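You operate a simulated robot arm through the tools that you are given. There is no shell and no other tool.

You are at the controls of a simulated robot arm. One attempt, no reset.

TASK
Rivet holes 3 and 5 of the orange strip with blue rivets.
Fine: turn the blue dial to the chart's value for that colour; set both with the blue squeezer and draw the strip out again; the other holes stay empty, the blue valve open.

The check looks at the end state, three seconds after you hand in, the way a careful person would. Anything else that was tipped, shoved, dropped, spilled or broken makes it a failure.

THE ROBOT
A 7-joint arm with a two-finger parallel gripper, fixed in place. Base frame: the origin is at the foot of the arm, x ahead of it, y to its left, z up; the work surface is at about z = 860. Readings come in mm, degrees, newtons and seconds.
Its first joint turns from -166.0 to 166.0 degrees. Payload 4.4 kg.
The tool frame sits at the grasp point between the pads (the TCP): z along the fingers, y along the line on which they close. The tips reach 23 mm beyond it. The gripper opens to 94 mm. The fingers are 38 mm wide and 10 mm thick; the gripper's body (54 by 96 mm) begins 39 mm behind the TCP.
Orientation is told as [roll, pitch, yaw] about the base's x, y, z axes, in that order, counted from this pose: with the fingers straight down and closing along the base's y, the tool's x points along the base's -x, its y along +y and its z along -z.

THE INTERFACE
- The arm moves only by the tool send_rows. Its argument "series" is a list that holds one entry, the list of rows, each a list of 7 numbers: the closure in counts, from 0 (fully open) to 255 (shut), then the shift along the tool's x, y, z in mm, then the turn, a rotation vector about the tool's x, y, z in degrees. In form: [[[hand, x, y, z, ax, ay, az], ...]]. A call has 1 to 20 rows; each row shifts and turns the commanded pose from where the row before left it, along the tool's axes as they then stand. Each row takes 0.2 s and may step no farther than 50 mm and 8.6 degrees from the row before; otherwise, or with a gripper value out of range, the whole call is refused. A pose out of reach is approached as far as the arm can. The call stops where the force on the tool passes 80 N (or 10 N more than at its start, if that is more) or the arm is blocked; 0.2 s more then pass. The fingers move at their own pace (about 108 mm/s each) and stop on an object; they squeeze with about 35 N. The grip force told is the motor's: it shows also when the fingers shut on nothing. Time passes only in rows, and 0.2 s behind the last, so rows that do not move let the fingers close. It gives the time, the measured TCP pose, the force on the tool (base axes), the opening and the grip force at its end, in the units of the frame above (readings bear some noise), with the torque about the TCP (base axes, N m) and any sound that the robot's microphone picked up, and new pictures: "pictures" is both (left out), scene, wrist or none.
- Cameras (640 x 400 px; columns grow to the right, rows downward): "scene" is fixed at [59.9, 514.5, 1632.6]; the picture's right is [-0.07, -1.00, 0.00], its down [-0.60, 0.04, -0.80] and it looks along [0.80, -0.06, -0.60] (base axes); focal length 342 px, centre (320, 200). "wrist" rides on the gripper at [86, 16, -74] in the tool frame; the picture's right is [-0.18, 0.98, 0.00], its down [-0.58, -0.11, -0.81] and it looks along [-0.79, -0.15, 0.59] (tool axes); focal length 243 px, centre (320, 200).
- point_at(camera, pixels): for up to 12 pixels [column, row] of the newest picture of that camera ("zoom" is the newest enlarged one), the place [x, y, z] in the base frame of the surface seen there, good to about 3 mm, but the place of the scene camera against the robot may be out by one fixed shift of up to 25 mm in any direction. It takes no simulated time.
- zoom(camera, box): a new picture of the part [left, top, right, bottom] of that camera's present view, enlarged. It takes no simulated time.
- job_done(): hands the job in; it is judged then, once.

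Unless the task says otherwise, let go and move clear before handing in.

The tools are called as name(argument=value, ...) on one line, values as JSON. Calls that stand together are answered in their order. send_rows: Moves the arm, as the interface text tells. Its arguments: {"type":"object","properties":{"series":{"type":"array","items":{"type":"array","items":{"type":"array","items":{"type":"number"}}}},"pictures":{"type":"string","enum":["both","scene","wrist","none"]}},"required":["series"]} The other tools are called the same way: point_at (camera, pixels) gives the place of the surface under pixels of a picture; zoom (camera, box) takes an enlarged picture of a part of a camera's view; job_done () hands the job in.

At the start:

```text
clock: 0.0
tool_pos: [533.1, 237.1, 1357.6]
tool_rot: [0.1, -0.1, 0.0]
contact_force: [-0.1, -0.4, -0.2]
wrist_torque: [-0.02, -0.01, -0.01]
opening: 94.0
grip_force: 0.1
```

scene: 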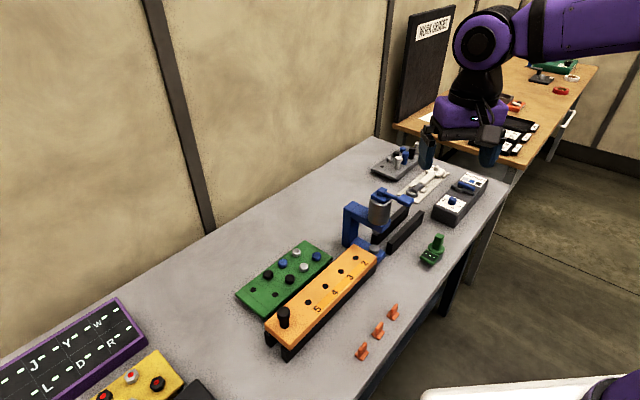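
wrist: 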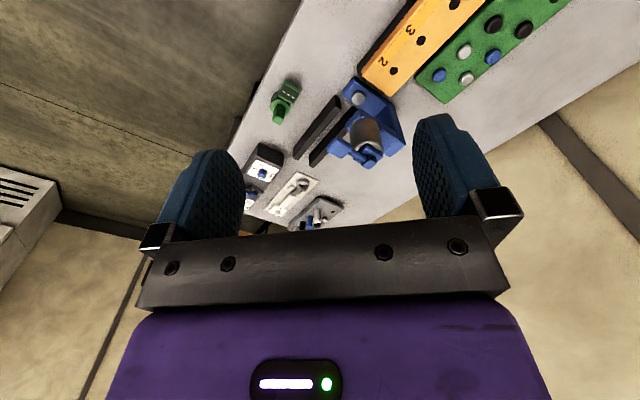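

The scene shows the orange strip (around 320,300), a green rivet tray (285,275), a blue squeezer (380,220) and a dial box (460,200). I'll zoom in on these first.

zoom(camera="scene", box=[220, 180, 460, 360])

zoom(camera="scene", box=[360, 130, 500, 230])

zoom(camera="scene", box=[380, 0, 640, 170])

zoom(camera="scene", box=[0, 280, 240, 400])

zoom(camera="wrist", box=[220, 0, 580, 240])

```text
2.22 times, centred on (340, 270) of scene
```

zoom: 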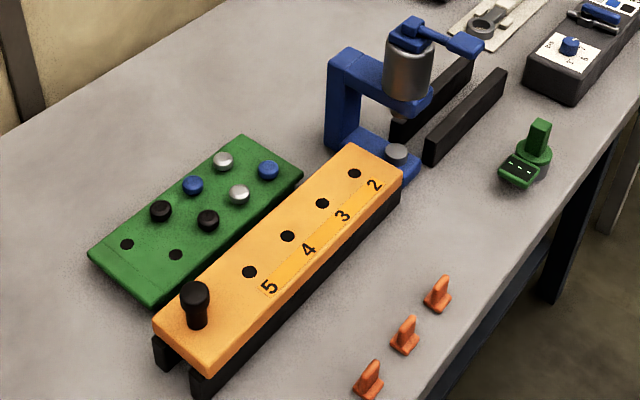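

```text
4.00 times, centred on (430, 180) of scene
```

zoom: 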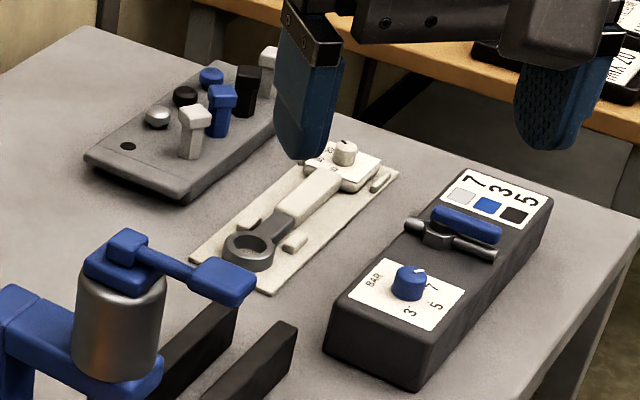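

```text
2.35 times, centred on (510, 85) of scene
```

zoom: 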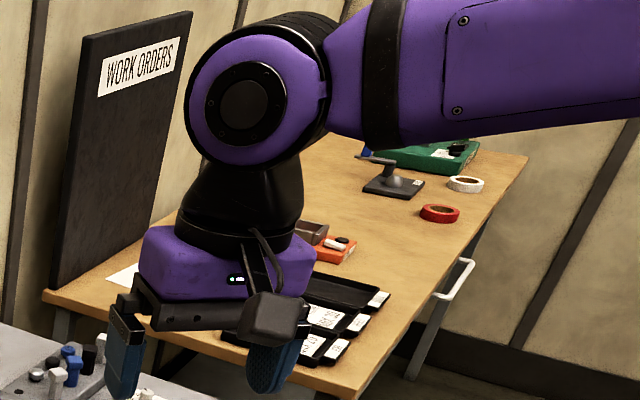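

```text
2.67 times, centred on (120, 340) of scene
```

zoom: 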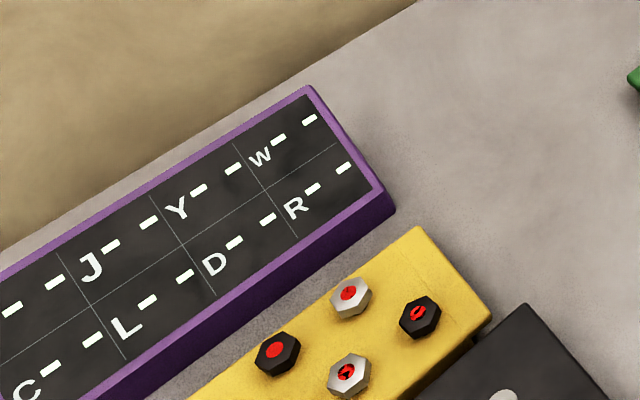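

```text
1.67 times, centred on (400, 120) of wrist
```

zoom: 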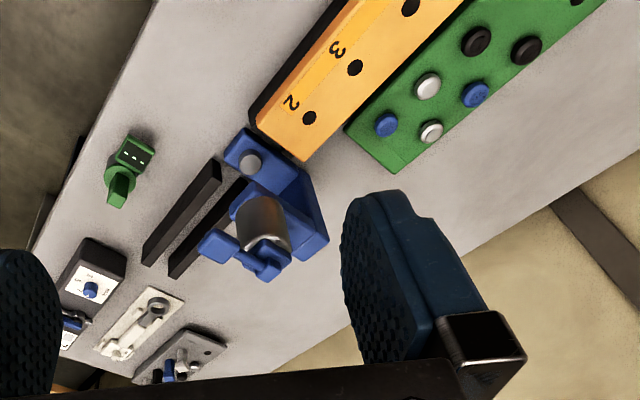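

The chart shows 7 for silver, 3 for blue and 5 for black, and the dial reads 3/5/7. Next I'll get positions from both cameras and look for a calibration offset.

zoom(camera="scene", box=[220, 180, 460, 360])

point_at(camera="zoom", pixels=[[269, 169], [192, 184], [223, 160], [239, 193], [354, 173], [322, 203], [287, 236], [249, 272], [195, 290], [396, 153], [402, 30], [465, 42]])

point_at(camera="wrist", pixels=[[439, 76], [493, 57], [464, 52], [467, 79], [394, 71], [421, 41], [358, 99], [365, 135], [262, 174], [278, 115]])

point_at(camera="scene", pixels=[[452, 200], [471, 184], [487, 183], [440, 218], [358, 345], [378, 330], [395, 312], [433, 250], [393, 195], [411, 201], [378, 205], [352, 210]])

```text
2.22 times, centred on (340, 270) of scene
```

zoom: 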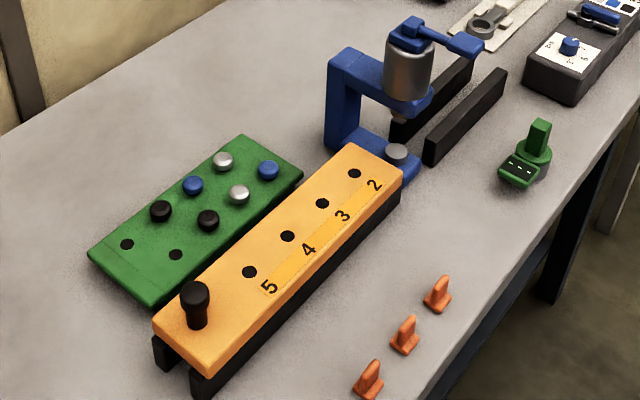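

```text
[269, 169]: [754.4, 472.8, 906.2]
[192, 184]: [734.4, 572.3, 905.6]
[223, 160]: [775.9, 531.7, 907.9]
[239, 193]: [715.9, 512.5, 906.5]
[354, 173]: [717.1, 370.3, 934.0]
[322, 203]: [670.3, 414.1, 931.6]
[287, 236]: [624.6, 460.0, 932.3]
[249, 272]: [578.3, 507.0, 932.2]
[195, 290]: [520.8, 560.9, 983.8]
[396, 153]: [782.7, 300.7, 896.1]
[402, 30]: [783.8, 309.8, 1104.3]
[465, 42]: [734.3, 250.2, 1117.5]
```

```text
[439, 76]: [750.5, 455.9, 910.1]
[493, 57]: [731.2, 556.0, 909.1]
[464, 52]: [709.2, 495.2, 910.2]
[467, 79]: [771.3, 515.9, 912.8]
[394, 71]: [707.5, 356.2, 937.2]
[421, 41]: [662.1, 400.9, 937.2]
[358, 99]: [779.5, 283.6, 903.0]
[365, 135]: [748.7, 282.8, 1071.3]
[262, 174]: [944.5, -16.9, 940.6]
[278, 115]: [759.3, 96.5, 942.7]
```

```text
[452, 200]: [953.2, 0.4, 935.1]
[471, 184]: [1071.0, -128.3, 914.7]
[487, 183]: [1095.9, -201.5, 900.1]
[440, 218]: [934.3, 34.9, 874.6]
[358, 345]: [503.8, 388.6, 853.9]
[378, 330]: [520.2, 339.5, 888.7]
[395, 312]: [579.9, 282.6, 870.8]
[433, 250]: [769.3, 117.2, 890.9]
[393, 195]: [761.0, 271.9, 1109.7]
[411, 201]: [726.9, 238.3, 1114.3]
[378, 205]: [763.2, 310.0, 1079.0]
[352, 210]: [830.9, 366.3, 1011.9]
```

Comparing matching points shows the scene camera reads about (+5, +16, -4) off from the wrist view. I'll move toward the dial box for a close look with the wrist camera.

send_rows(series=[[[0, -27, -30, 20, 0, 0, 0], [0, -27, -30, 20, 0, 0, 0], [0, -27, -30, 20, 0, 0, 0], [0, -27, -30, 20, 0, 0, 0], [0, -27, -30, 20, 0, 0, 0], [0, -27, -30, 20, 0, 0, 0], [0, -27, -30, 20, 0, 0, 0], [0, -27, -27, 20, 0, 0, 0]]])

```text
clock: 1.8
tool_pos: [748.3, -2.3, 1198.3]
tool_rot: [0.0, 0.0, 0.0]
contact_force: [-0.8, 0.0, 0.5]
wrist_torque: [-0.03, -0.03, -0.01]
opening: 94.3
grip_force: 0.0
```

scene: 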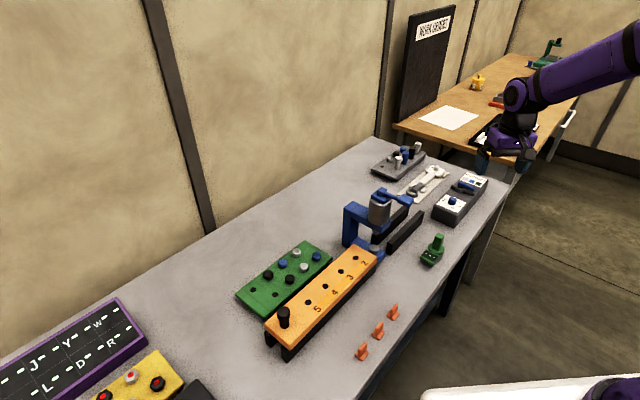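
wrist: 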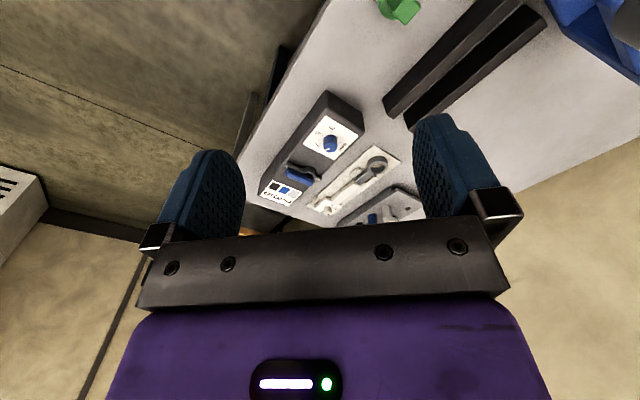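

zoom(camera="scene", box=[420, 160, 500, 230])

zoom(camera="scene", box=[330, 170, 430, 270])

zoom(camera="wrist", box=[240, 80, 400, 230])

point_at(camera="zoom", pixels=[[360, 250], [330, 140], [480, 180], [240, 385], [250, 430], [200, 480], [320, 260], [430, 260]])

```text
5.71 times, centred on (460, 195) of scene
```

zoom: 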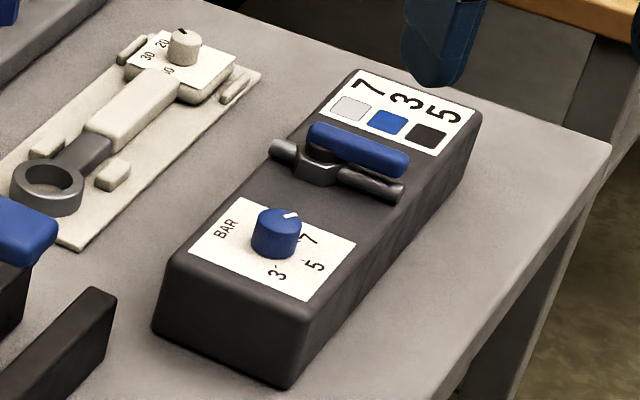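

```text
4.00 times, centred on (380, 220) of scene
```

zoom: 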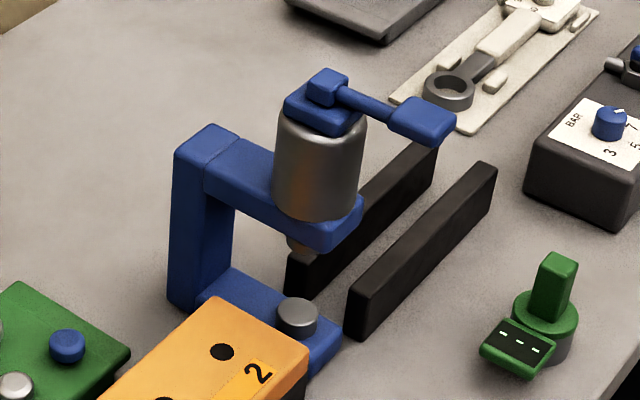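

```text
2.67 times, centred on (320, 155) of wrist
```

zoom: 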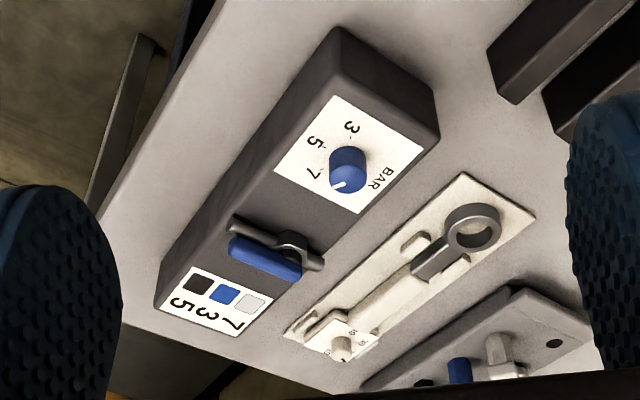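

```text
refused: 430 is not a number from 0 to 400
```

point_at(camera="zoom", pixels=[[350, 157], [338, 185], [348, 180], [326, 150], [351, 127], [314, 140], [313, 172], [383, 178], [336, 96], [423, 149], [356, 212], [274, 170]])

point_at(camera="wrist", pixels=[[302, 174], [286, 168], [312, 180], [328, 172], [320, 167], [340, 124], [290, 190], [280, 186]])

```text
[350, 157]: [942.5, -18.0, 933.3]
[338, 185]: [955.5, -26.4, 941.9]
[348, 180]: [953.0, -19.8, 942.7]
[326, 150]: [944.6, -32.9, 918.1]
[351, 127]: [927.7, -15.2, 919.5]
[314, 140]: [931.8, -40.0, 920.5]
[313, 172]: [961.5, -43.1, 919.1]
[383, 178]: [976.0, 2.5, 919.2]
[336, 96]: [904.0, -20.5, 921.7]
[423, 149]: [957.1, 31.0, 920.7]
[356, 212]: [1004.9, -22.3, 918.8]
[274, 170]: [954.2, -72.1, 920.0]
```

```text
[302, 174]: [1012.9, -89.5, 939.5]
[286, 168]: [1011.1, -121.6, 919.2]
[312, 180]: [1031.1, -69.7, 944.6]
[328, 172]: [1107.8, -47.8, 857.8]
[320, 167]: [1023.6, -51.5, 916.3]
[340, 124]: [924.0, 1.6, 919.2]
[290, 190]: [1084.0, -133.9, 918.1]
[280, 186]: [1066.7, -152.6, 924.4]
```

zoom(camera="wrist", box=[300, 110, 360, 165])

zoom(camera="scene", box=[435, 185, 475, 215])

point_at(camera="zoom", pixels=[[275, 170], [295, 152], [275, 200]])

```text
7.27 times, centred on (330, 138) of wrist
```

zoom: 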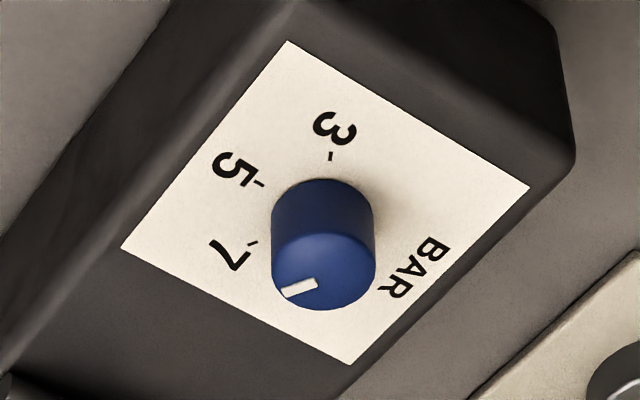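

```text
13.33 times, centred on (455, 200) of scene
```

zoom: 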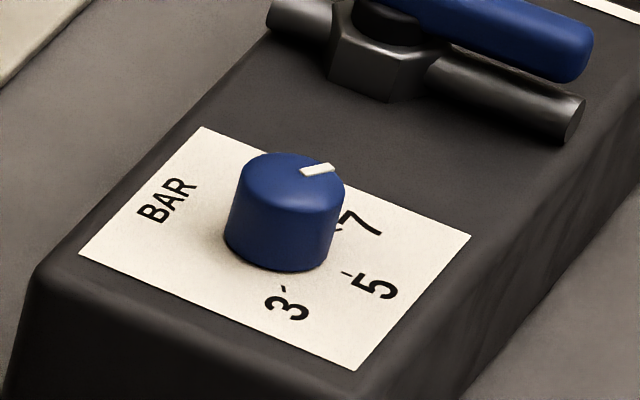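

```text
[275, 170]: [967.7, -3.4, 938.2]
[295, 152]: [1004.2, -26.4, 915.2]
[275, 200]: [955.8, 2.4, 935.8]
```

zoom(camera="wrist", box=[300, 110, 360, 165])

point_at(camera="zoom", pixels=[[331, 156], [258, 183], [252, 243], [287, 293], [313, 285], [325, 270], [276, 275], [374, 265], [325, 307], [323, 234], [320, 179]])

```text
7.27 times, centred on (330, 138) of wrist
```

zoom: 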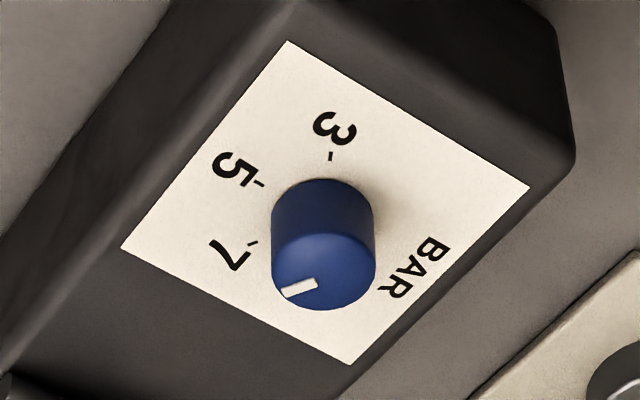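

```text
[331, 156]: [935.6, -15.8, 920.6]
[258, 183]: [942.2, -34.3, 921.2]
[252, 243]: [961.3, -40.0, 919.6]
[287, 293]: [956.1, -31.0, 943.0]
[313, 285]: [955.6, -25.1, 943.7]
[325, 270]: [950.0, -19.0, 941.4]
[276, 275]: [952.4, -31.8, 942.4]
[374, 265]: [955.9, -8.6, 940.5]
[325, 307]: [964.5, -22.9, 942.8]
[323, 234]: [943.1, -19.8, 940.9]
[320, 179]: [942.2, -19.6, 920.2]
```

The pointer sits at the 7 tick, so reaching 3 takes about 120° clockwise seen from above. I'll move above the dial at about (954, -20) and pre-turn the hand by about 60°.

send_rows(series=[[[100, -34.3, -3, 30, 0, 0, 0], [133, -34.3, -3, 30, 0, 0, 0], [133, -34.3, -3, 30, 0, 0, 0], [133, -34.3, -3, 30, 0, 0, 0], [133, -34.3, -3, 30, 0, 0, 0], [133, -34.2, -3.2, 30, 0, 0, 0], [133, 0, 0, 0, 0, 0, -8.5], [133, 0, 0, 0, 0, 0, -8.5], [133, 0, 0, 0, 0, 0, -8.5], [133, 0, 0, 0, 0, 0, -8.5], [133, 0, 0, 0, 0, 0, -8.5], [133, 0, 0, 0, 0, 0, -8.5], [133, 0, 0, 0, 0, 0, -8.5], [133, 0, 0, 0, 0, 0, 0]]])

```text
clock: 4.8
tool_pos: [954.0, -18.9, 1017.6]
tool_rot: [0.0, 0.0, 59.6]
contact_force: [0.5, 0.1, 0.0]
wrist_torque: [-0.02, 0.02, 0.03]
opening: 45.1
grip_force: 0.1
```

scene: 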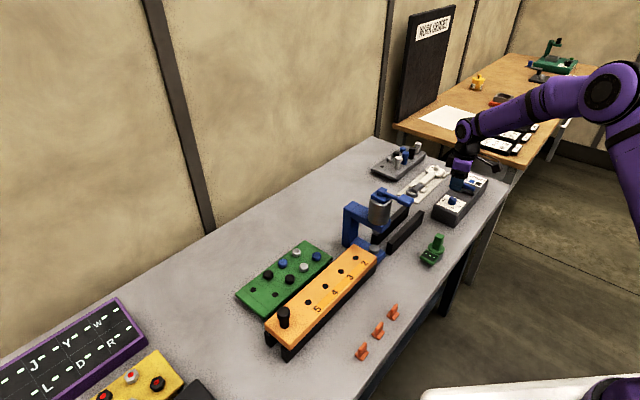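
wrist: 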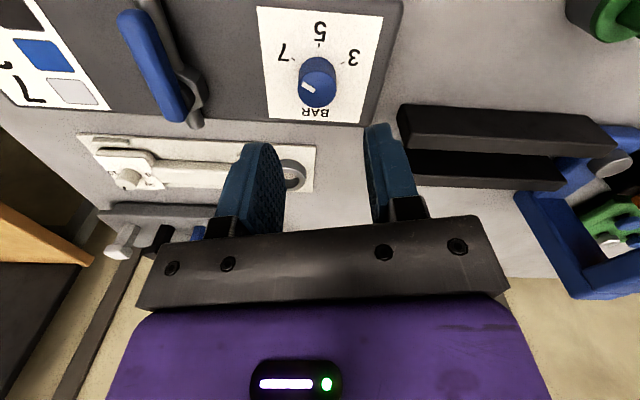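

zoom(camera="wrist", box=[250, 0, 400, 130])

point_at(camera="zoom", pixels=[[150, 275], [230, 165], [398, 268], [300, 190], [290, 390], [260, 365], [225, 365], [340, 365], [280, 330]])

point_at(camera="wrist", pixels=[[301, 89], [335, 86], [318, 104], [318, 73], [319, 88], [306, 86], [319, 45], [290, 63], [345, 63]])

```text
3.08 times, centred on (325, 65) of wrist
```

zoom: 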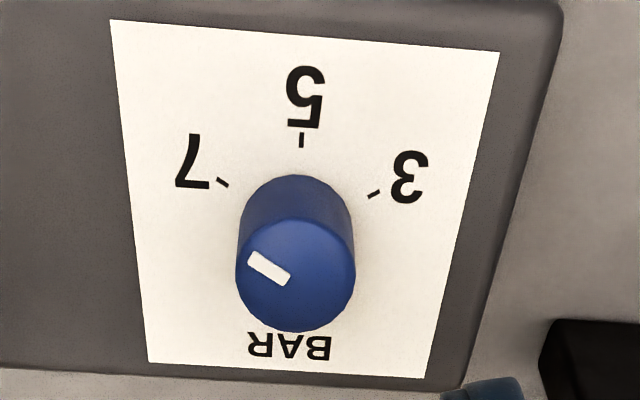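

```text
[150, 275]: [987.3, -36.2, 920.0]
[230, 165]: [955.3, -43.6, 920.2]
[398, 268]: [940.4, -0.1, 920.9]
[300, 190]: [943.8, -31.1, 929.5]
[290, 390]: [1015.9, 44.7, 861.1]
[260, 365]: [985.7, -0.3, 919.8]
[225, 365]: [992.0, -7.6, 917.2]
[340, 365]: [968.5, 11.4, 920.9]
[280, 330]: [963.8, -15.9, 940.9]
```

```text
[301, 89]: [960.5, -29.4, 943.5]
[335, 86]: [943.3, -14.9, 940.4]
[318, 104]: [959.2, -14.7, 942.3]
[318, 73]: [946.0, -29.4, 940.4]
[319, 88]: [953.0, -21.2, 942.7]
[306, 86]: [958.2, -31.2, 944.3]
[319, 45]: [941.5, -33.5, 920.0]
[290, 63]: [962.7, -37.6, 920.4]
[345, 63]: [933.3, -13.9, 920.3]
```

The dial centre reads about (952.7, -21.7) with its top at 942. I'll centre over it, descend and grip.

send_rows(series=[[[133, 2.7, -0.4, 30, 0, 0, 0], [133, 0, 0, 36, 0, 0, 0], [133, 0, 0, 5, 0, 0, 0], [255, 0, 0, 0, 0, 0, 0], [255, 0, 0, 0, 0, 0, 0], [255, 0, 0, 0, 0, 0, 0]]], pictures="wrist")

```text
clock: 6.2
tool_pos: [954.4, -21.7, 946.7]
tool_rot: [0.0, 0.0, 59.5]
contact_force: [17.9, -6.6, -5.1]
wrist_torque: [0.2, -0.81, -0.04]
opening: 25.5
grip_force: 44.7
```

wrist: 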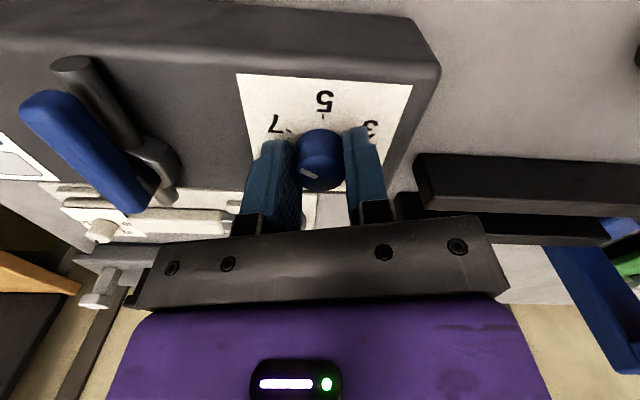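

Gripped with a 25.5 mm opening, but about 19 N of side load says the dial lies a bit further along tool -y. I'll trim that before turning.

send_rows(series=[[[255, 0, -1.2, 0, 0, 0, 0], [255, 0, 0, 0, 0, 0, 0]]], pictures="none")

```text
clock: 6.8
tool_pos: [954.6, -21.4, 946.3]
tool_rot: [0.0, 0.0, 59.5]
contact_force: [12.5, -2.4, 3.0]
wrist_torque: [0.16, -0.23, -0.03]
opening: 25.4
grip_force: 45.0
```

send_rows(series=[[[255, 0, -1.5, 0, 0, 0, 0], [255, 0, 0, 0, 0, 0, 0]]], pictures="none")

```text
clock: 7.4
tool_pos: [954.6, -21.7, 947.3]
tool_rot: [0.1, 0.0, 59.4]
contact_force: [-1.9, 4.1, 4.5]
wrist_torque: [0.56, -0.05, 0.02]
opening: 25.3
grip_force: 45.0
```

Side load is gone. Turning 120° clockwise seen from above (positive about tool z).

send_rows(series=[[[255, 0, 0, 0, 0, 0, 8.57], [255, 0, 0, 0, 0, 0, 8.57], [255, 0, 0, 0, 0, 0, 8.57], [255, 0, 0, 0, 0, 0, 8.57], [255, 0, 0, 0, 0, 0, 8.57], [255, 0, 0, 0, 0, 0, 8.57], [255, 0, 0, 0, 0, 0, 8.57], [255, 0, 0, 0, 0, 0, 8.57], [255, 0, 0, 0, 0, 0, 8.57], [255, 0, 0, 0, 0, 0, 8.57], [255, 0, 0, 0, 0, 0, 8.57], [255, 0, 0, 0, 0, 0, 8.57], [255, 0, 0, 0, 0, 0, 8.57], [255, 0, 0, 0, 0, 0, 8.57], [255, 0, 0, 0, 0, 0, 0]]])

```text
clock: 10.6
tool_pos: [955.3, -20.9, 945.9]
tool_rot: [0.1, 0.0, -60.5]
contact_force: [-26.5, 12.1, -12.0]
wrist_torque: [0.0, 0.41, 0.02]
opening: 25.4
grip_force: 44.6
```

scene: 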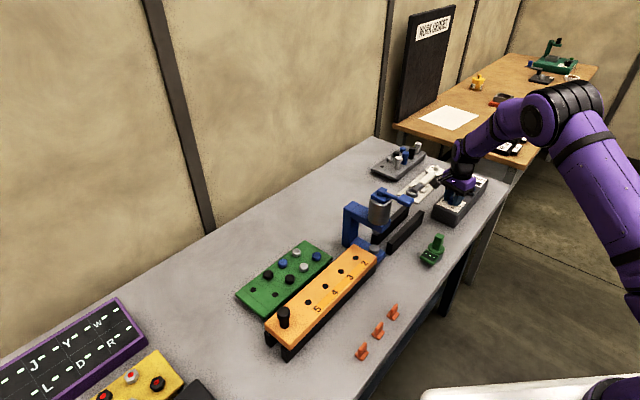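
wrist: 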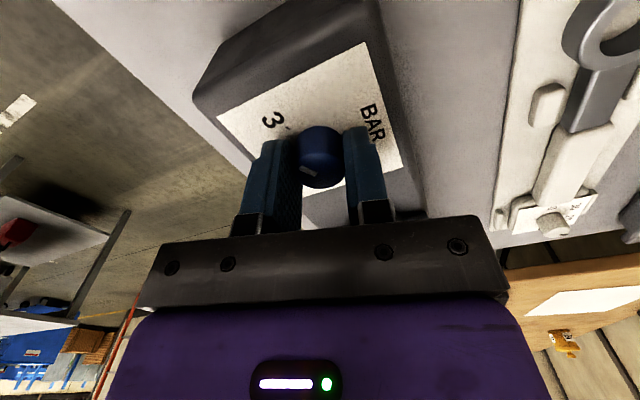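

zoom(camera="wrist", box=[250, 90, 390, 210])

```text
3.33 times, centred on (320, 150) of wrist
```

zoom: 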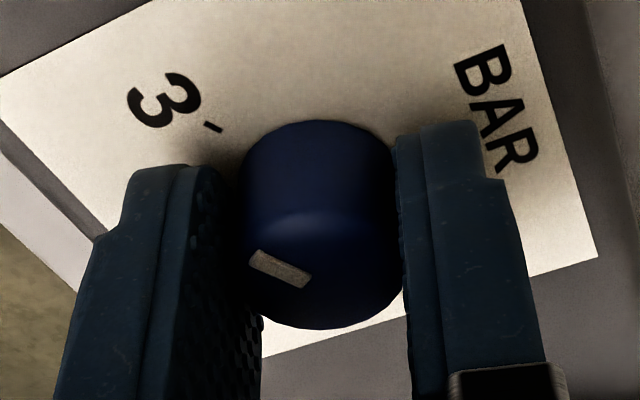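

The pointer looks close to the 3 tick. I'll release, rise and check.

send_rows(series=[[[133, 0, 0, 0, 0, 0, 0], [133, 0, 0, 0, 0, 0, 0], [133, 0, 0, -40, 0, 0, 0], [133, 0, 0, -40, 0, 0, 0]]])

zoom(camera="wrist", box=[250, 0, 400, 130])

zoom(camera="scene", box=[435, 185, 475, 215])

```text
clock: 11.6
tool_pos: [957.3, -22.9, 1028.5]
tool_rot: [0.1, 0.0, -60.5]
contact_force: [0.6, 0.1, -1.0]
wrist_torque: [-0.03, 0.05, 0.04]
opening: 44.7
grip_force: 0.0
```

scene: 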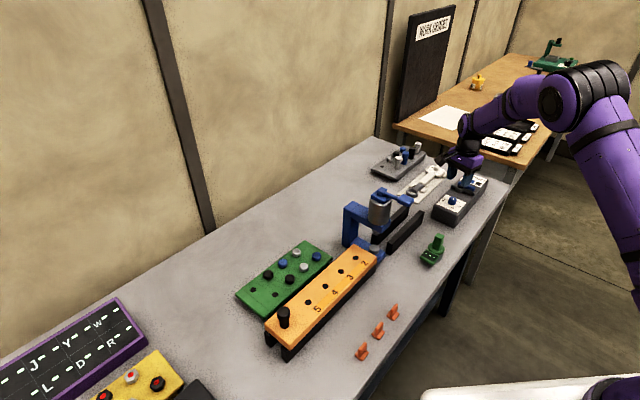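
wrist: 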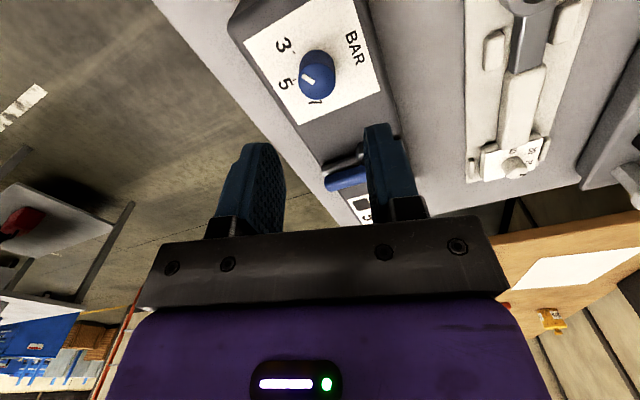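

```text
3.08 times, centred on (325, 65) of wrist
```

zoom: 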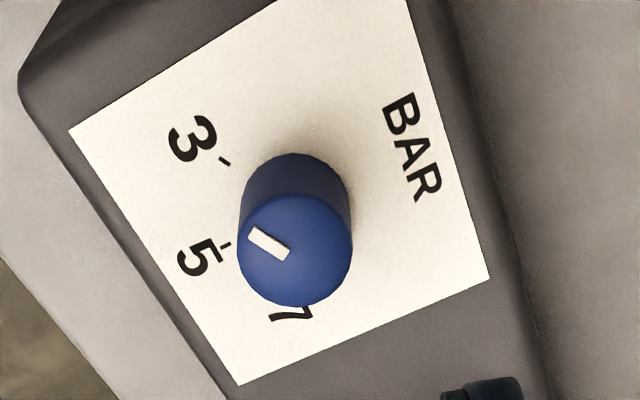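

```text
13.33 times, centred on (455, 200) of scene
```

zoom: 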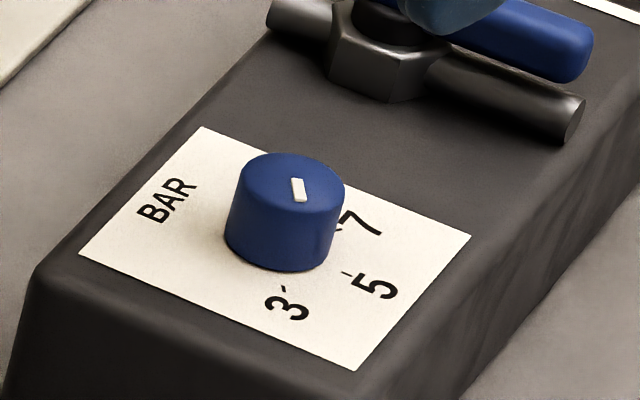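

Computing from ticks and mark, the pointer is at 3 within about 1°. The valve handle still lies along its pipe, so it's open. Next I'll rise clear of the squeezer and go above the tray with the hand at yaw -45.

send_rows(series=[[[133, 0, 0, -50, 0, 0, -7.75], [133, 0, 0, -50, 0, 0, -7.75], [133, 0, 0, -50, 0, 0, 0], [133, 0, 0, -50, 0, 0, 0], [133, 44.1, 17.5, 0, 0, 0, 0], [133, 44.1, 17.5, 0, 0, 0, 0], [133, 44.1, 17.5, 0, 0, 0, 0], [133, 44.1, 17.5, 0, 0, 0, 0], [133, 44.1, 17.5, 0, 0, 0, 0], [133, 44.1, 17.5, 0, 0, 0, 0], [133, 44.1, 17.5, 0, 0, 0, 0], [133, 44.1, 17.5, 0, 0, 0, 0], [133, 44.1, 17.5, 0, 0, 0, 0], [133, 44.1, 17.5, 0, 0, 0, 0], [133, 44.1, 17.5, 0, 0, 0, 0], [133, 0, 0, 40, 0, 0, 0], [133, 0, 0, 40, 0, 0, 0], [133, 0, 0, 40, 0, 0, 0], [133, 0, 0, 40, 0, 0, 0], [133, 0, 0, 0, 0, 0, 0]]])

```text
clock: 15.8
tool_pos: [749.2, 456.4, 1064.9]
tool_rot: [0.0, 0.0, -44.9]
contact_force: [-0.7, -0.1, -0.2]
wrist_torque: [0.02, -0.03, 0.0]
opening: 45.2
grip_force: 0.1
```

scene: 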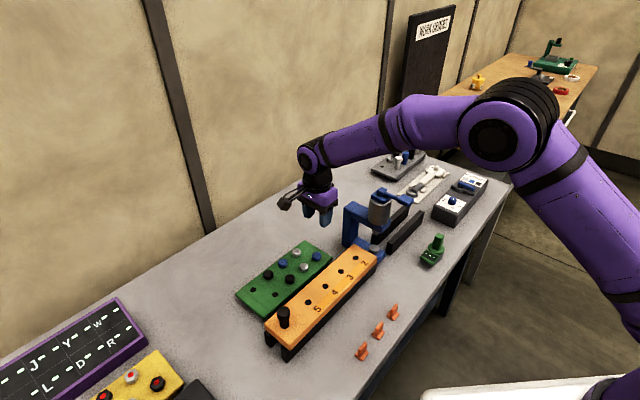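
wrist: 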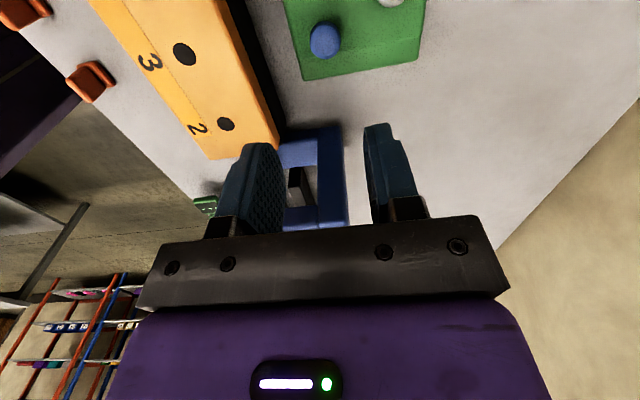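

zoom(camera="wrist", box=[280, 0, 440, 100])

point_at(camera="wrist", pixels=[[325, 40], [310, 40], [340, 40], [325, 24], [325, 58], [340, 70], [185, 54], [226, 124], [303, 79], [417, 56], [295, 150], [340, 150]])

```text
4.00 times, centred on (360, 50) of wrist
```

zoom: 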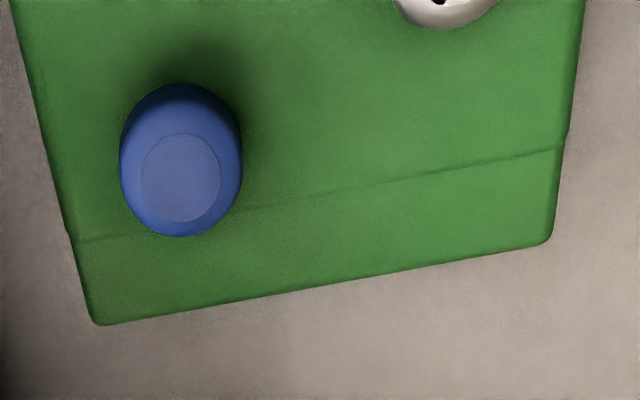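

```text
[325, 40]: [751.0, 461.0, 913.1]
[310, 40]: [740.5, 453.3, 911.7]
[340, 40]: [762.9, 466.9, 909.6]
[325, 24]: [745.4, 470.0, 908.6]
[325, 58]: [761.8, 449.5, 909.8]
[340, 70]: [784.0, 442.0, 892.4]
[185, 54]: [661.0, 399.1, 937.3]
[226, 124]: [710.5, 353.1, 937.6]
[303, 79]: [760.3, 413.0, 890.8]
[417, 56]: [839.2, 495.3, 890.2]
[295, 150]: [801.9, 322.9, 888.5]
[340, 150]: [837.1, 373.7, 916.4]
```

zoom(camera="scene", box=[270, 235, 340, 285])

point_at(camera="zoom", pixels=[[427, 195], [427, 225], [427, 245], [460, 240], [400, 240]])

```text
8.00 times, centred on (305, 260) of scene
```

zoom: 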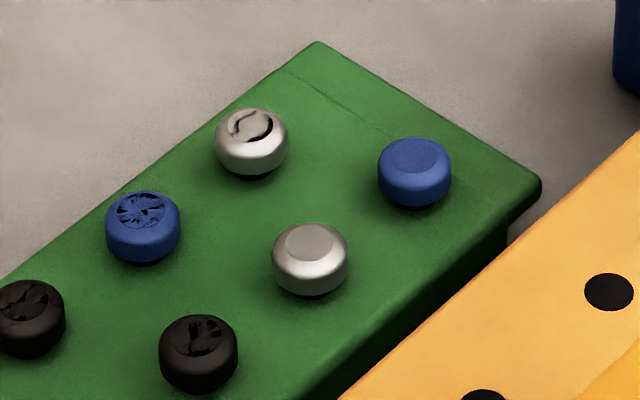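

```text
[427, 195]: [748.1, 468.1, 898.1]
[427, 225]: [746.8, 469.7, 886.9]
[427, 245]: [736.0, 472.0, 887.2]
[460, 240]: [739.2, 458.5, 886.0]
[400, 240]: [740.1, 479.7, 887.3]
```

zoom(camera="scene", box=[275, 250, 305, 275])

zoom(camera="scene", box=[365, 135, 435, 190])

zoom(camera="scene", box=[245, 255, 305, 305])

```text
16.00 times, centred on (290, 262) of scene
```

zoom: 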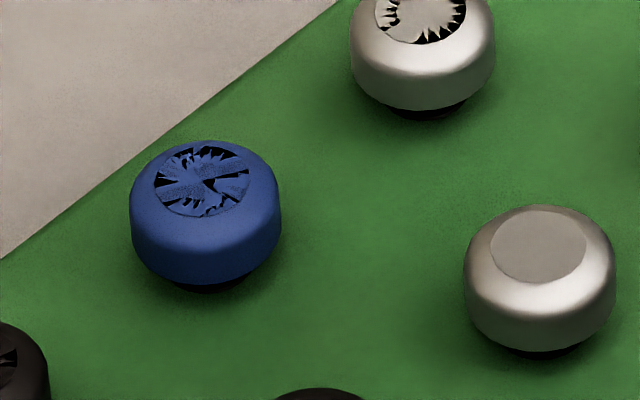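

```text
7.27 times, centred on (400, 162) of scene
```

zoom: 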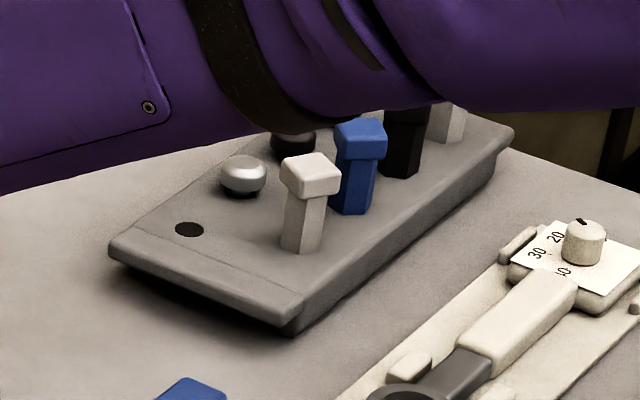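

```text
8.00 times, centred on (275, 280) of scene
```

zoom: 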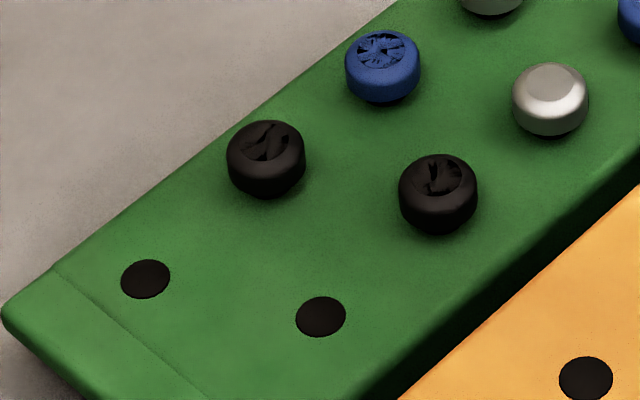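

The mottled rivet tops look like rendering artefacts. Blue rivet 1 is at about (752, 459), with its top at 913 and the tray at 891. I'll descend and grip it.

send_rows(series=[[[133, 0, 4, 40, 0, 0, 0], [133, 0, 0, 45, 0, 0, 0], [133, 0, 0, 45, 0, 0, 0], [133, 0, 0, 17, 0, 0, 0], [133, 0, 0, 0, 0, 0, 0], [255, 0, 0, 0, 0, 0, 0], [255, 0, 0, 0, 0, 0, 0], [255, 0, 0, 0, 0, 0, 0]]])

```text
clock: 17.6
tool_pos: [751.4, 459.6, 920.1]
tool_rot: [-0.1, 0.0, -45.0]
contact_force: [-0.9, 0.8, -0.1]
wrist_torque: [-0.01, 0.02, 0.03]
opening: 25.5
grip_force: 34.9
```

scene: 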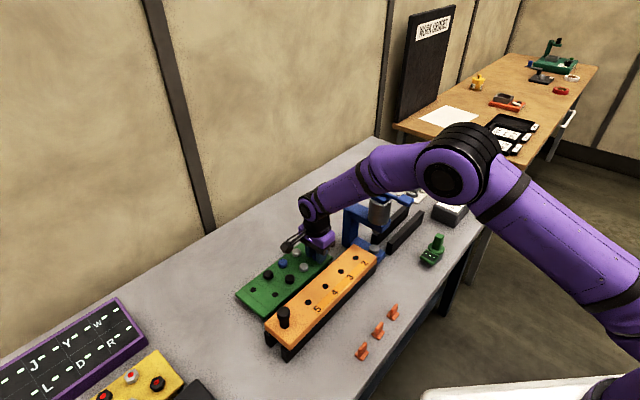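
wrist: 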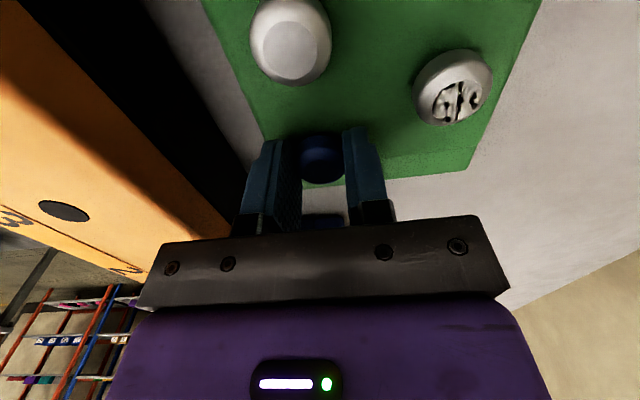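

Gripped at a 25.5 mm opening. Lifting to see the shank.

send_rows(series=[[[255, 0, 0, -20, 0, 0, 0], [255, 0, 0, -40, 0, 0, 0], [255, 0, 0, -40, 0, 0, 0], [255, 0, 0, -40, 0, 0, 0], [255, 0, 0, 0, 0, 0, 0]]])

zoom(camera="scene", box=[270, 170, 370, 250])

zoom(camera="wrist", box=[240, 90, 400, 230])

```text
clock: 18.8
tool_pos: [751.8, 457.0, 1061.7]
tool_rot: [0.1, 0.0, -45.0]
contact_force: [0.4, 0.5, -0.1]
wrist_torque: [-0.02, -0.02, 0.01]
opening: 25.2
grip_force: 35.5
```

scene: 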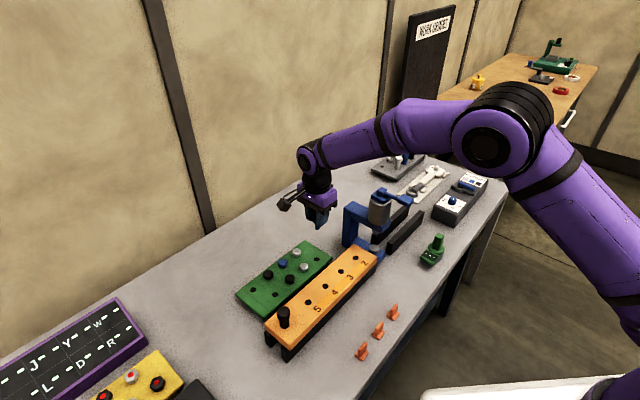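
wrist: 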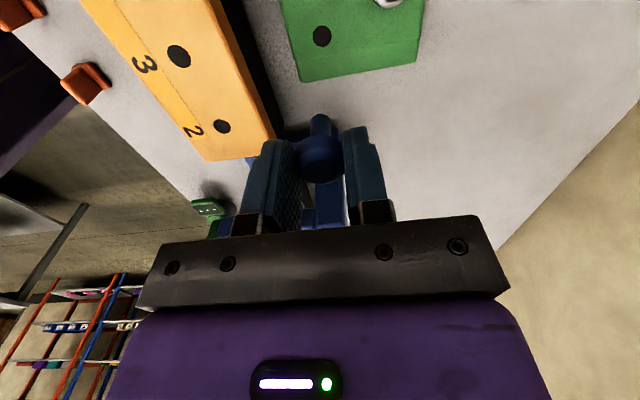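

```text
5.00 times, centred on (320, 210) of scene
```

zoom: 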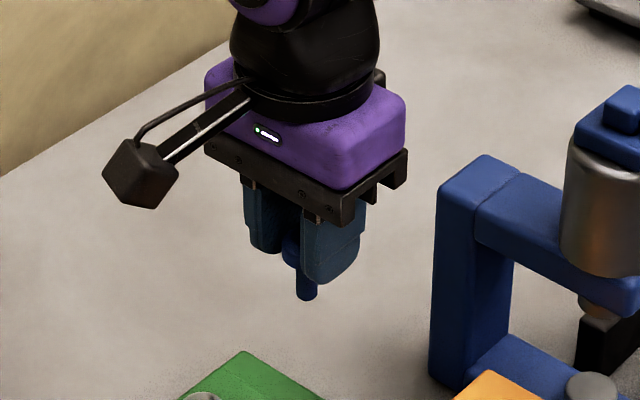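

```text
2.86 times, centred on (320, 160) of wrist
```

zoom: 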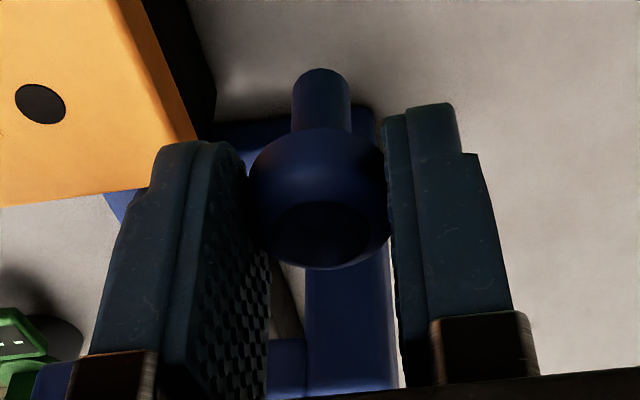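

The shank is about 10 mm across and its tip is about 53 mm below the TCP, centred on it. Hole 3 lies at tool offset (22.6, -105) from here, so I'll move above it and recheck before inserting.

send_rows(series=[[[255, 7.3, -35.1, 0, 0, 0, 0], [255, 7.3, -35.1, 0, 0, 0, 0], [255, 7.2, -35.1, 0, 0, 0, 0], [255, 0, 0, 20, 0, 0, 0], [255, 0, 0, 12, 0, 0, 0], [255, 0, 0, 0, 0, 0, 0], [255, 0, 0, 0, 0, 0, 0]]])

zoom(camera="wrist", box=[240, 30, 400, 180])

```text
clock: 20.4
tool_pos: [661.1, 399.4, 1028.5]
tool_rot: [0.0, 0.1, -44.9]
contact_force: [0.5, 0.4, -0.6]
wrist_torque: [-0.02, 0.01, -0.03]
opening: 25.1
grip_force: 34.7
```

scene: 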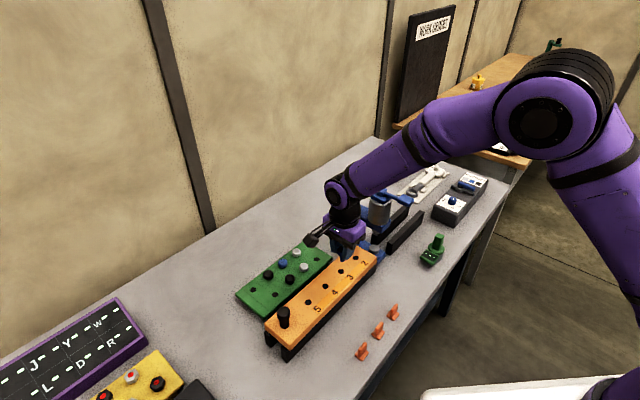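
wrist: 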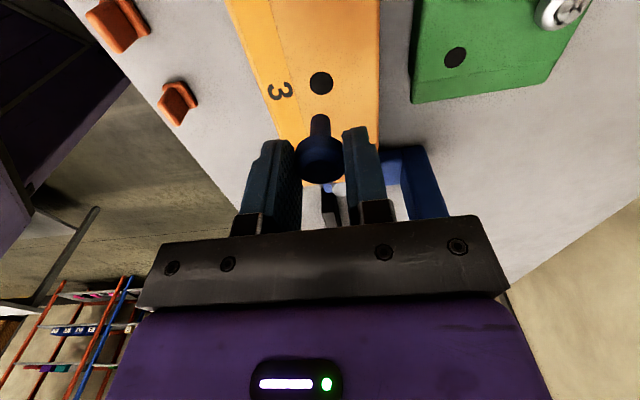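

```text
2.67 times, centred on (320, 105) of wrist
```

zoom: 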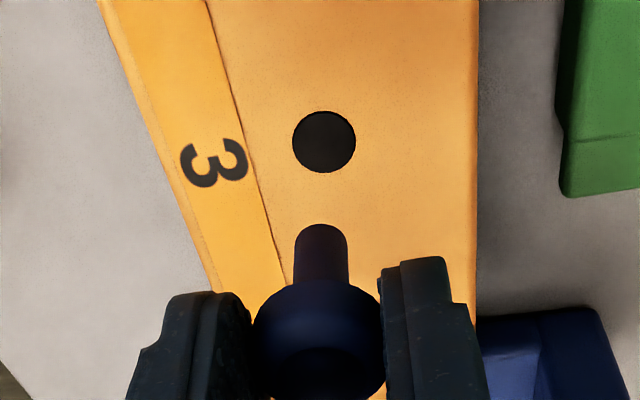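

Hole 3 is at zoom (324,141), about (-0.2, 0.7) mm in tool terms, with about 2 mm of radial clearance. I'll trim by that and lower gently until just past entry.

send_rows(series=[[[255, -0.5, 0.8, 20, 0, 0, 0], [255, 0, 0, 15, 0, 0, 0], [255, 0, 0, 5, 0, 0, 0], [255, 0, 0, 4, 0, 0, 0], [255, 0, 0, 4, 0, 0, 0], [255, 0, 0, 0, 0, 0, 0]]])

zoom(camera="wrist", box=[240, 50, 400, 200])

```text
clock: 21.8
tool_pos: [662.6, 399.4, 979.5]
tool_rot: [0.0, -0.1, -45.1]
contact_force: [0.5, 0.1, -0.7]
wrist_torque: [-0.02, 0.03, 0.0]
opening: 25.2
grip_force: 34.8
```

scene: 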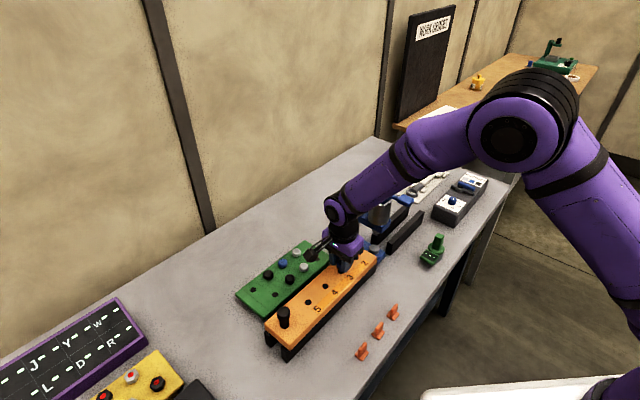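
wrist: 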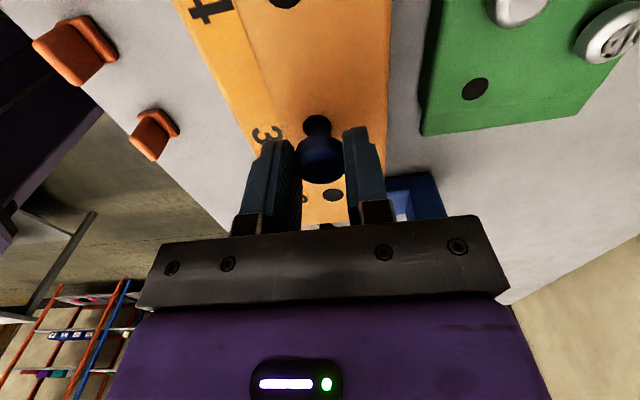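

```text
2.67 times, centred on (320, 125) of wrist
```

zoom: 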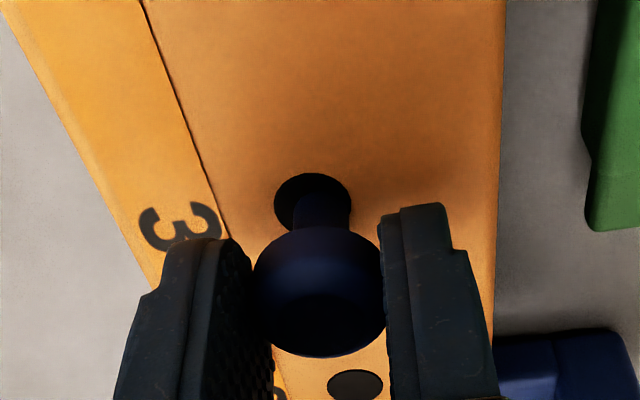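

The shank is inside hole 3 with no force, but sits about 1.7 mm to the right (shank col 321, hole col 312). I'll shift it left and lower the rest.

send_rows(series=[[[255, 0, -1.6, 0, 0, 0, 0], [255, 0, 0, 3, 0, 0, 0], [255, 0, 0, 3, 0, 0, 0], [255, 0, 0, 2, 0, 0, 0], [255, 0, 0, 0, 0, 0, 0]]])

zoom(camera="wrist", box=[240, 50, 400, 200])

```text
clock: 23.0
tool_pos: [661.8, 400.3, 972.1]
tool_rot: [0.0, 0.0, -45.0]
contact_force: [0.4, 0.3, -0.8]
wrist_torque: [-0.01, 0.02, -0.01]
opening: 25.3
grip_force: 34.9
```

scene: 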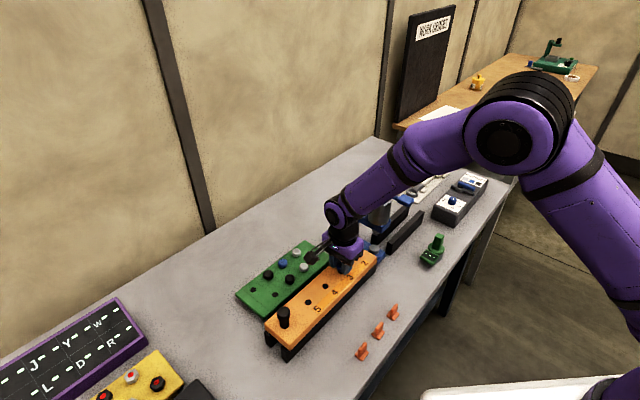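
wrist: 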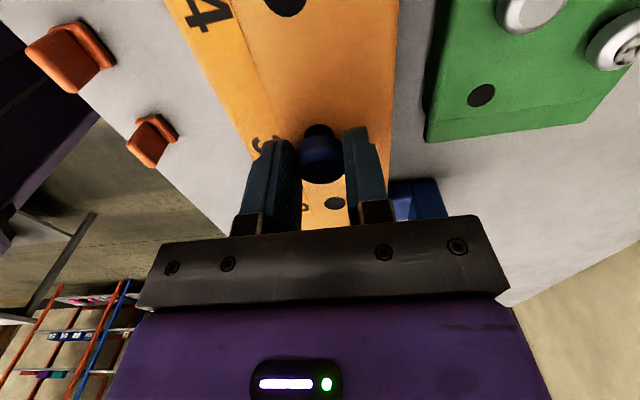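

```text
2.67 times, centred on (320, 125) of wrist
```

zoom: 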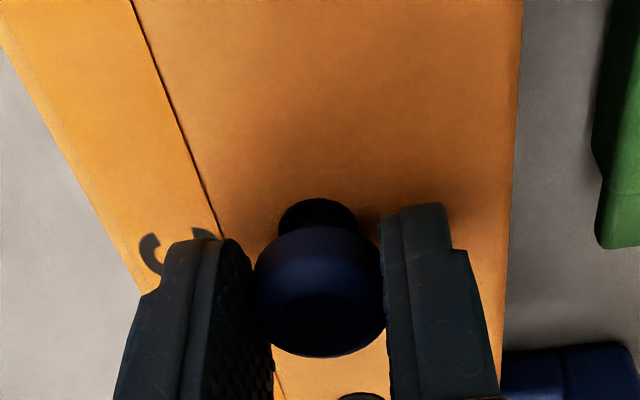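

Now centred (hole col 318, head col 319). Lowering the last millimetres until the head seats.

send_rows(series=[[[255, 0, 0, 2, 0, 0, 0], [255, 0, 0, 1.5, 0, 0, 0], [255, 0, 0, 1, 0, 0, 0], [255, 0, 0, 0, 0, 0, 0]]], pictures="wrist")

zoom(camera="wrist", box=[240, 50, 400, 200])

```text
clock: 24.0
tool_pos: [661.4, 402.3, 967.2]
tool_rot: [0.0, 0.0, -45.0]
contact_force: [0.1, -0.5, -0.5]
wrist_torque: [-0.01, 0.02, 0.02]
opening: 25.4
grip_force: 34.7
```

wrist: 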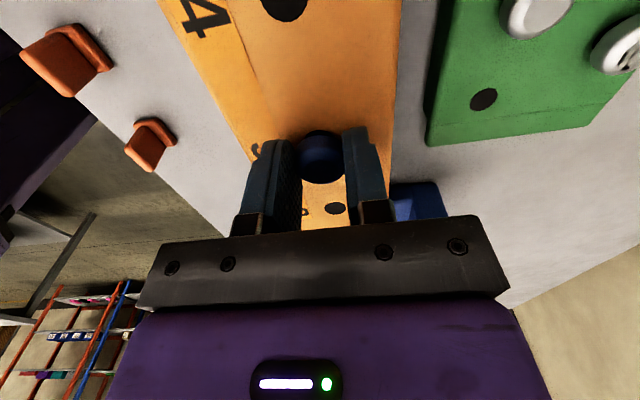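

```text
2.67 times, centred on (320, 125) of wrist
```

zoom: 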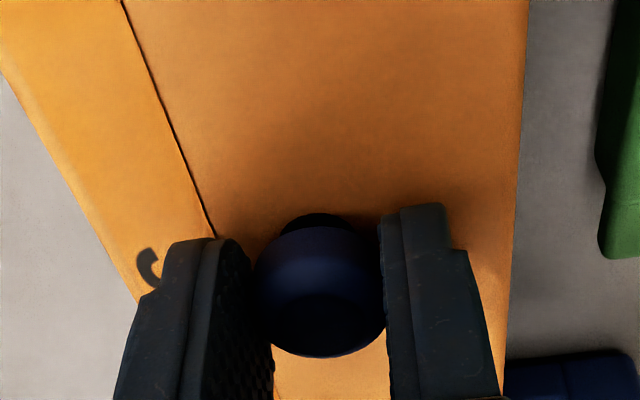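

send_rows(series=[[[255, 0, 0, 1, 0, 0, 0], [255, 0, 0, 1, 0, 0, 0], [255, 0, 0, 1, 0, 0, 0], [255, 0, 0, 0, 0, 0, 0]]], pictures="none")

```text
clock: 25.0
tool_pos: [662.1, 399.9, 967.0]
tool_rot: [0.1, 0.1, -45.0]
contact_force: [3.8, 0.2, 21.6]
wrist_torque: [-0.07, -0.08, 0.02]
opening: 25.2
grip_force: 35.3
```

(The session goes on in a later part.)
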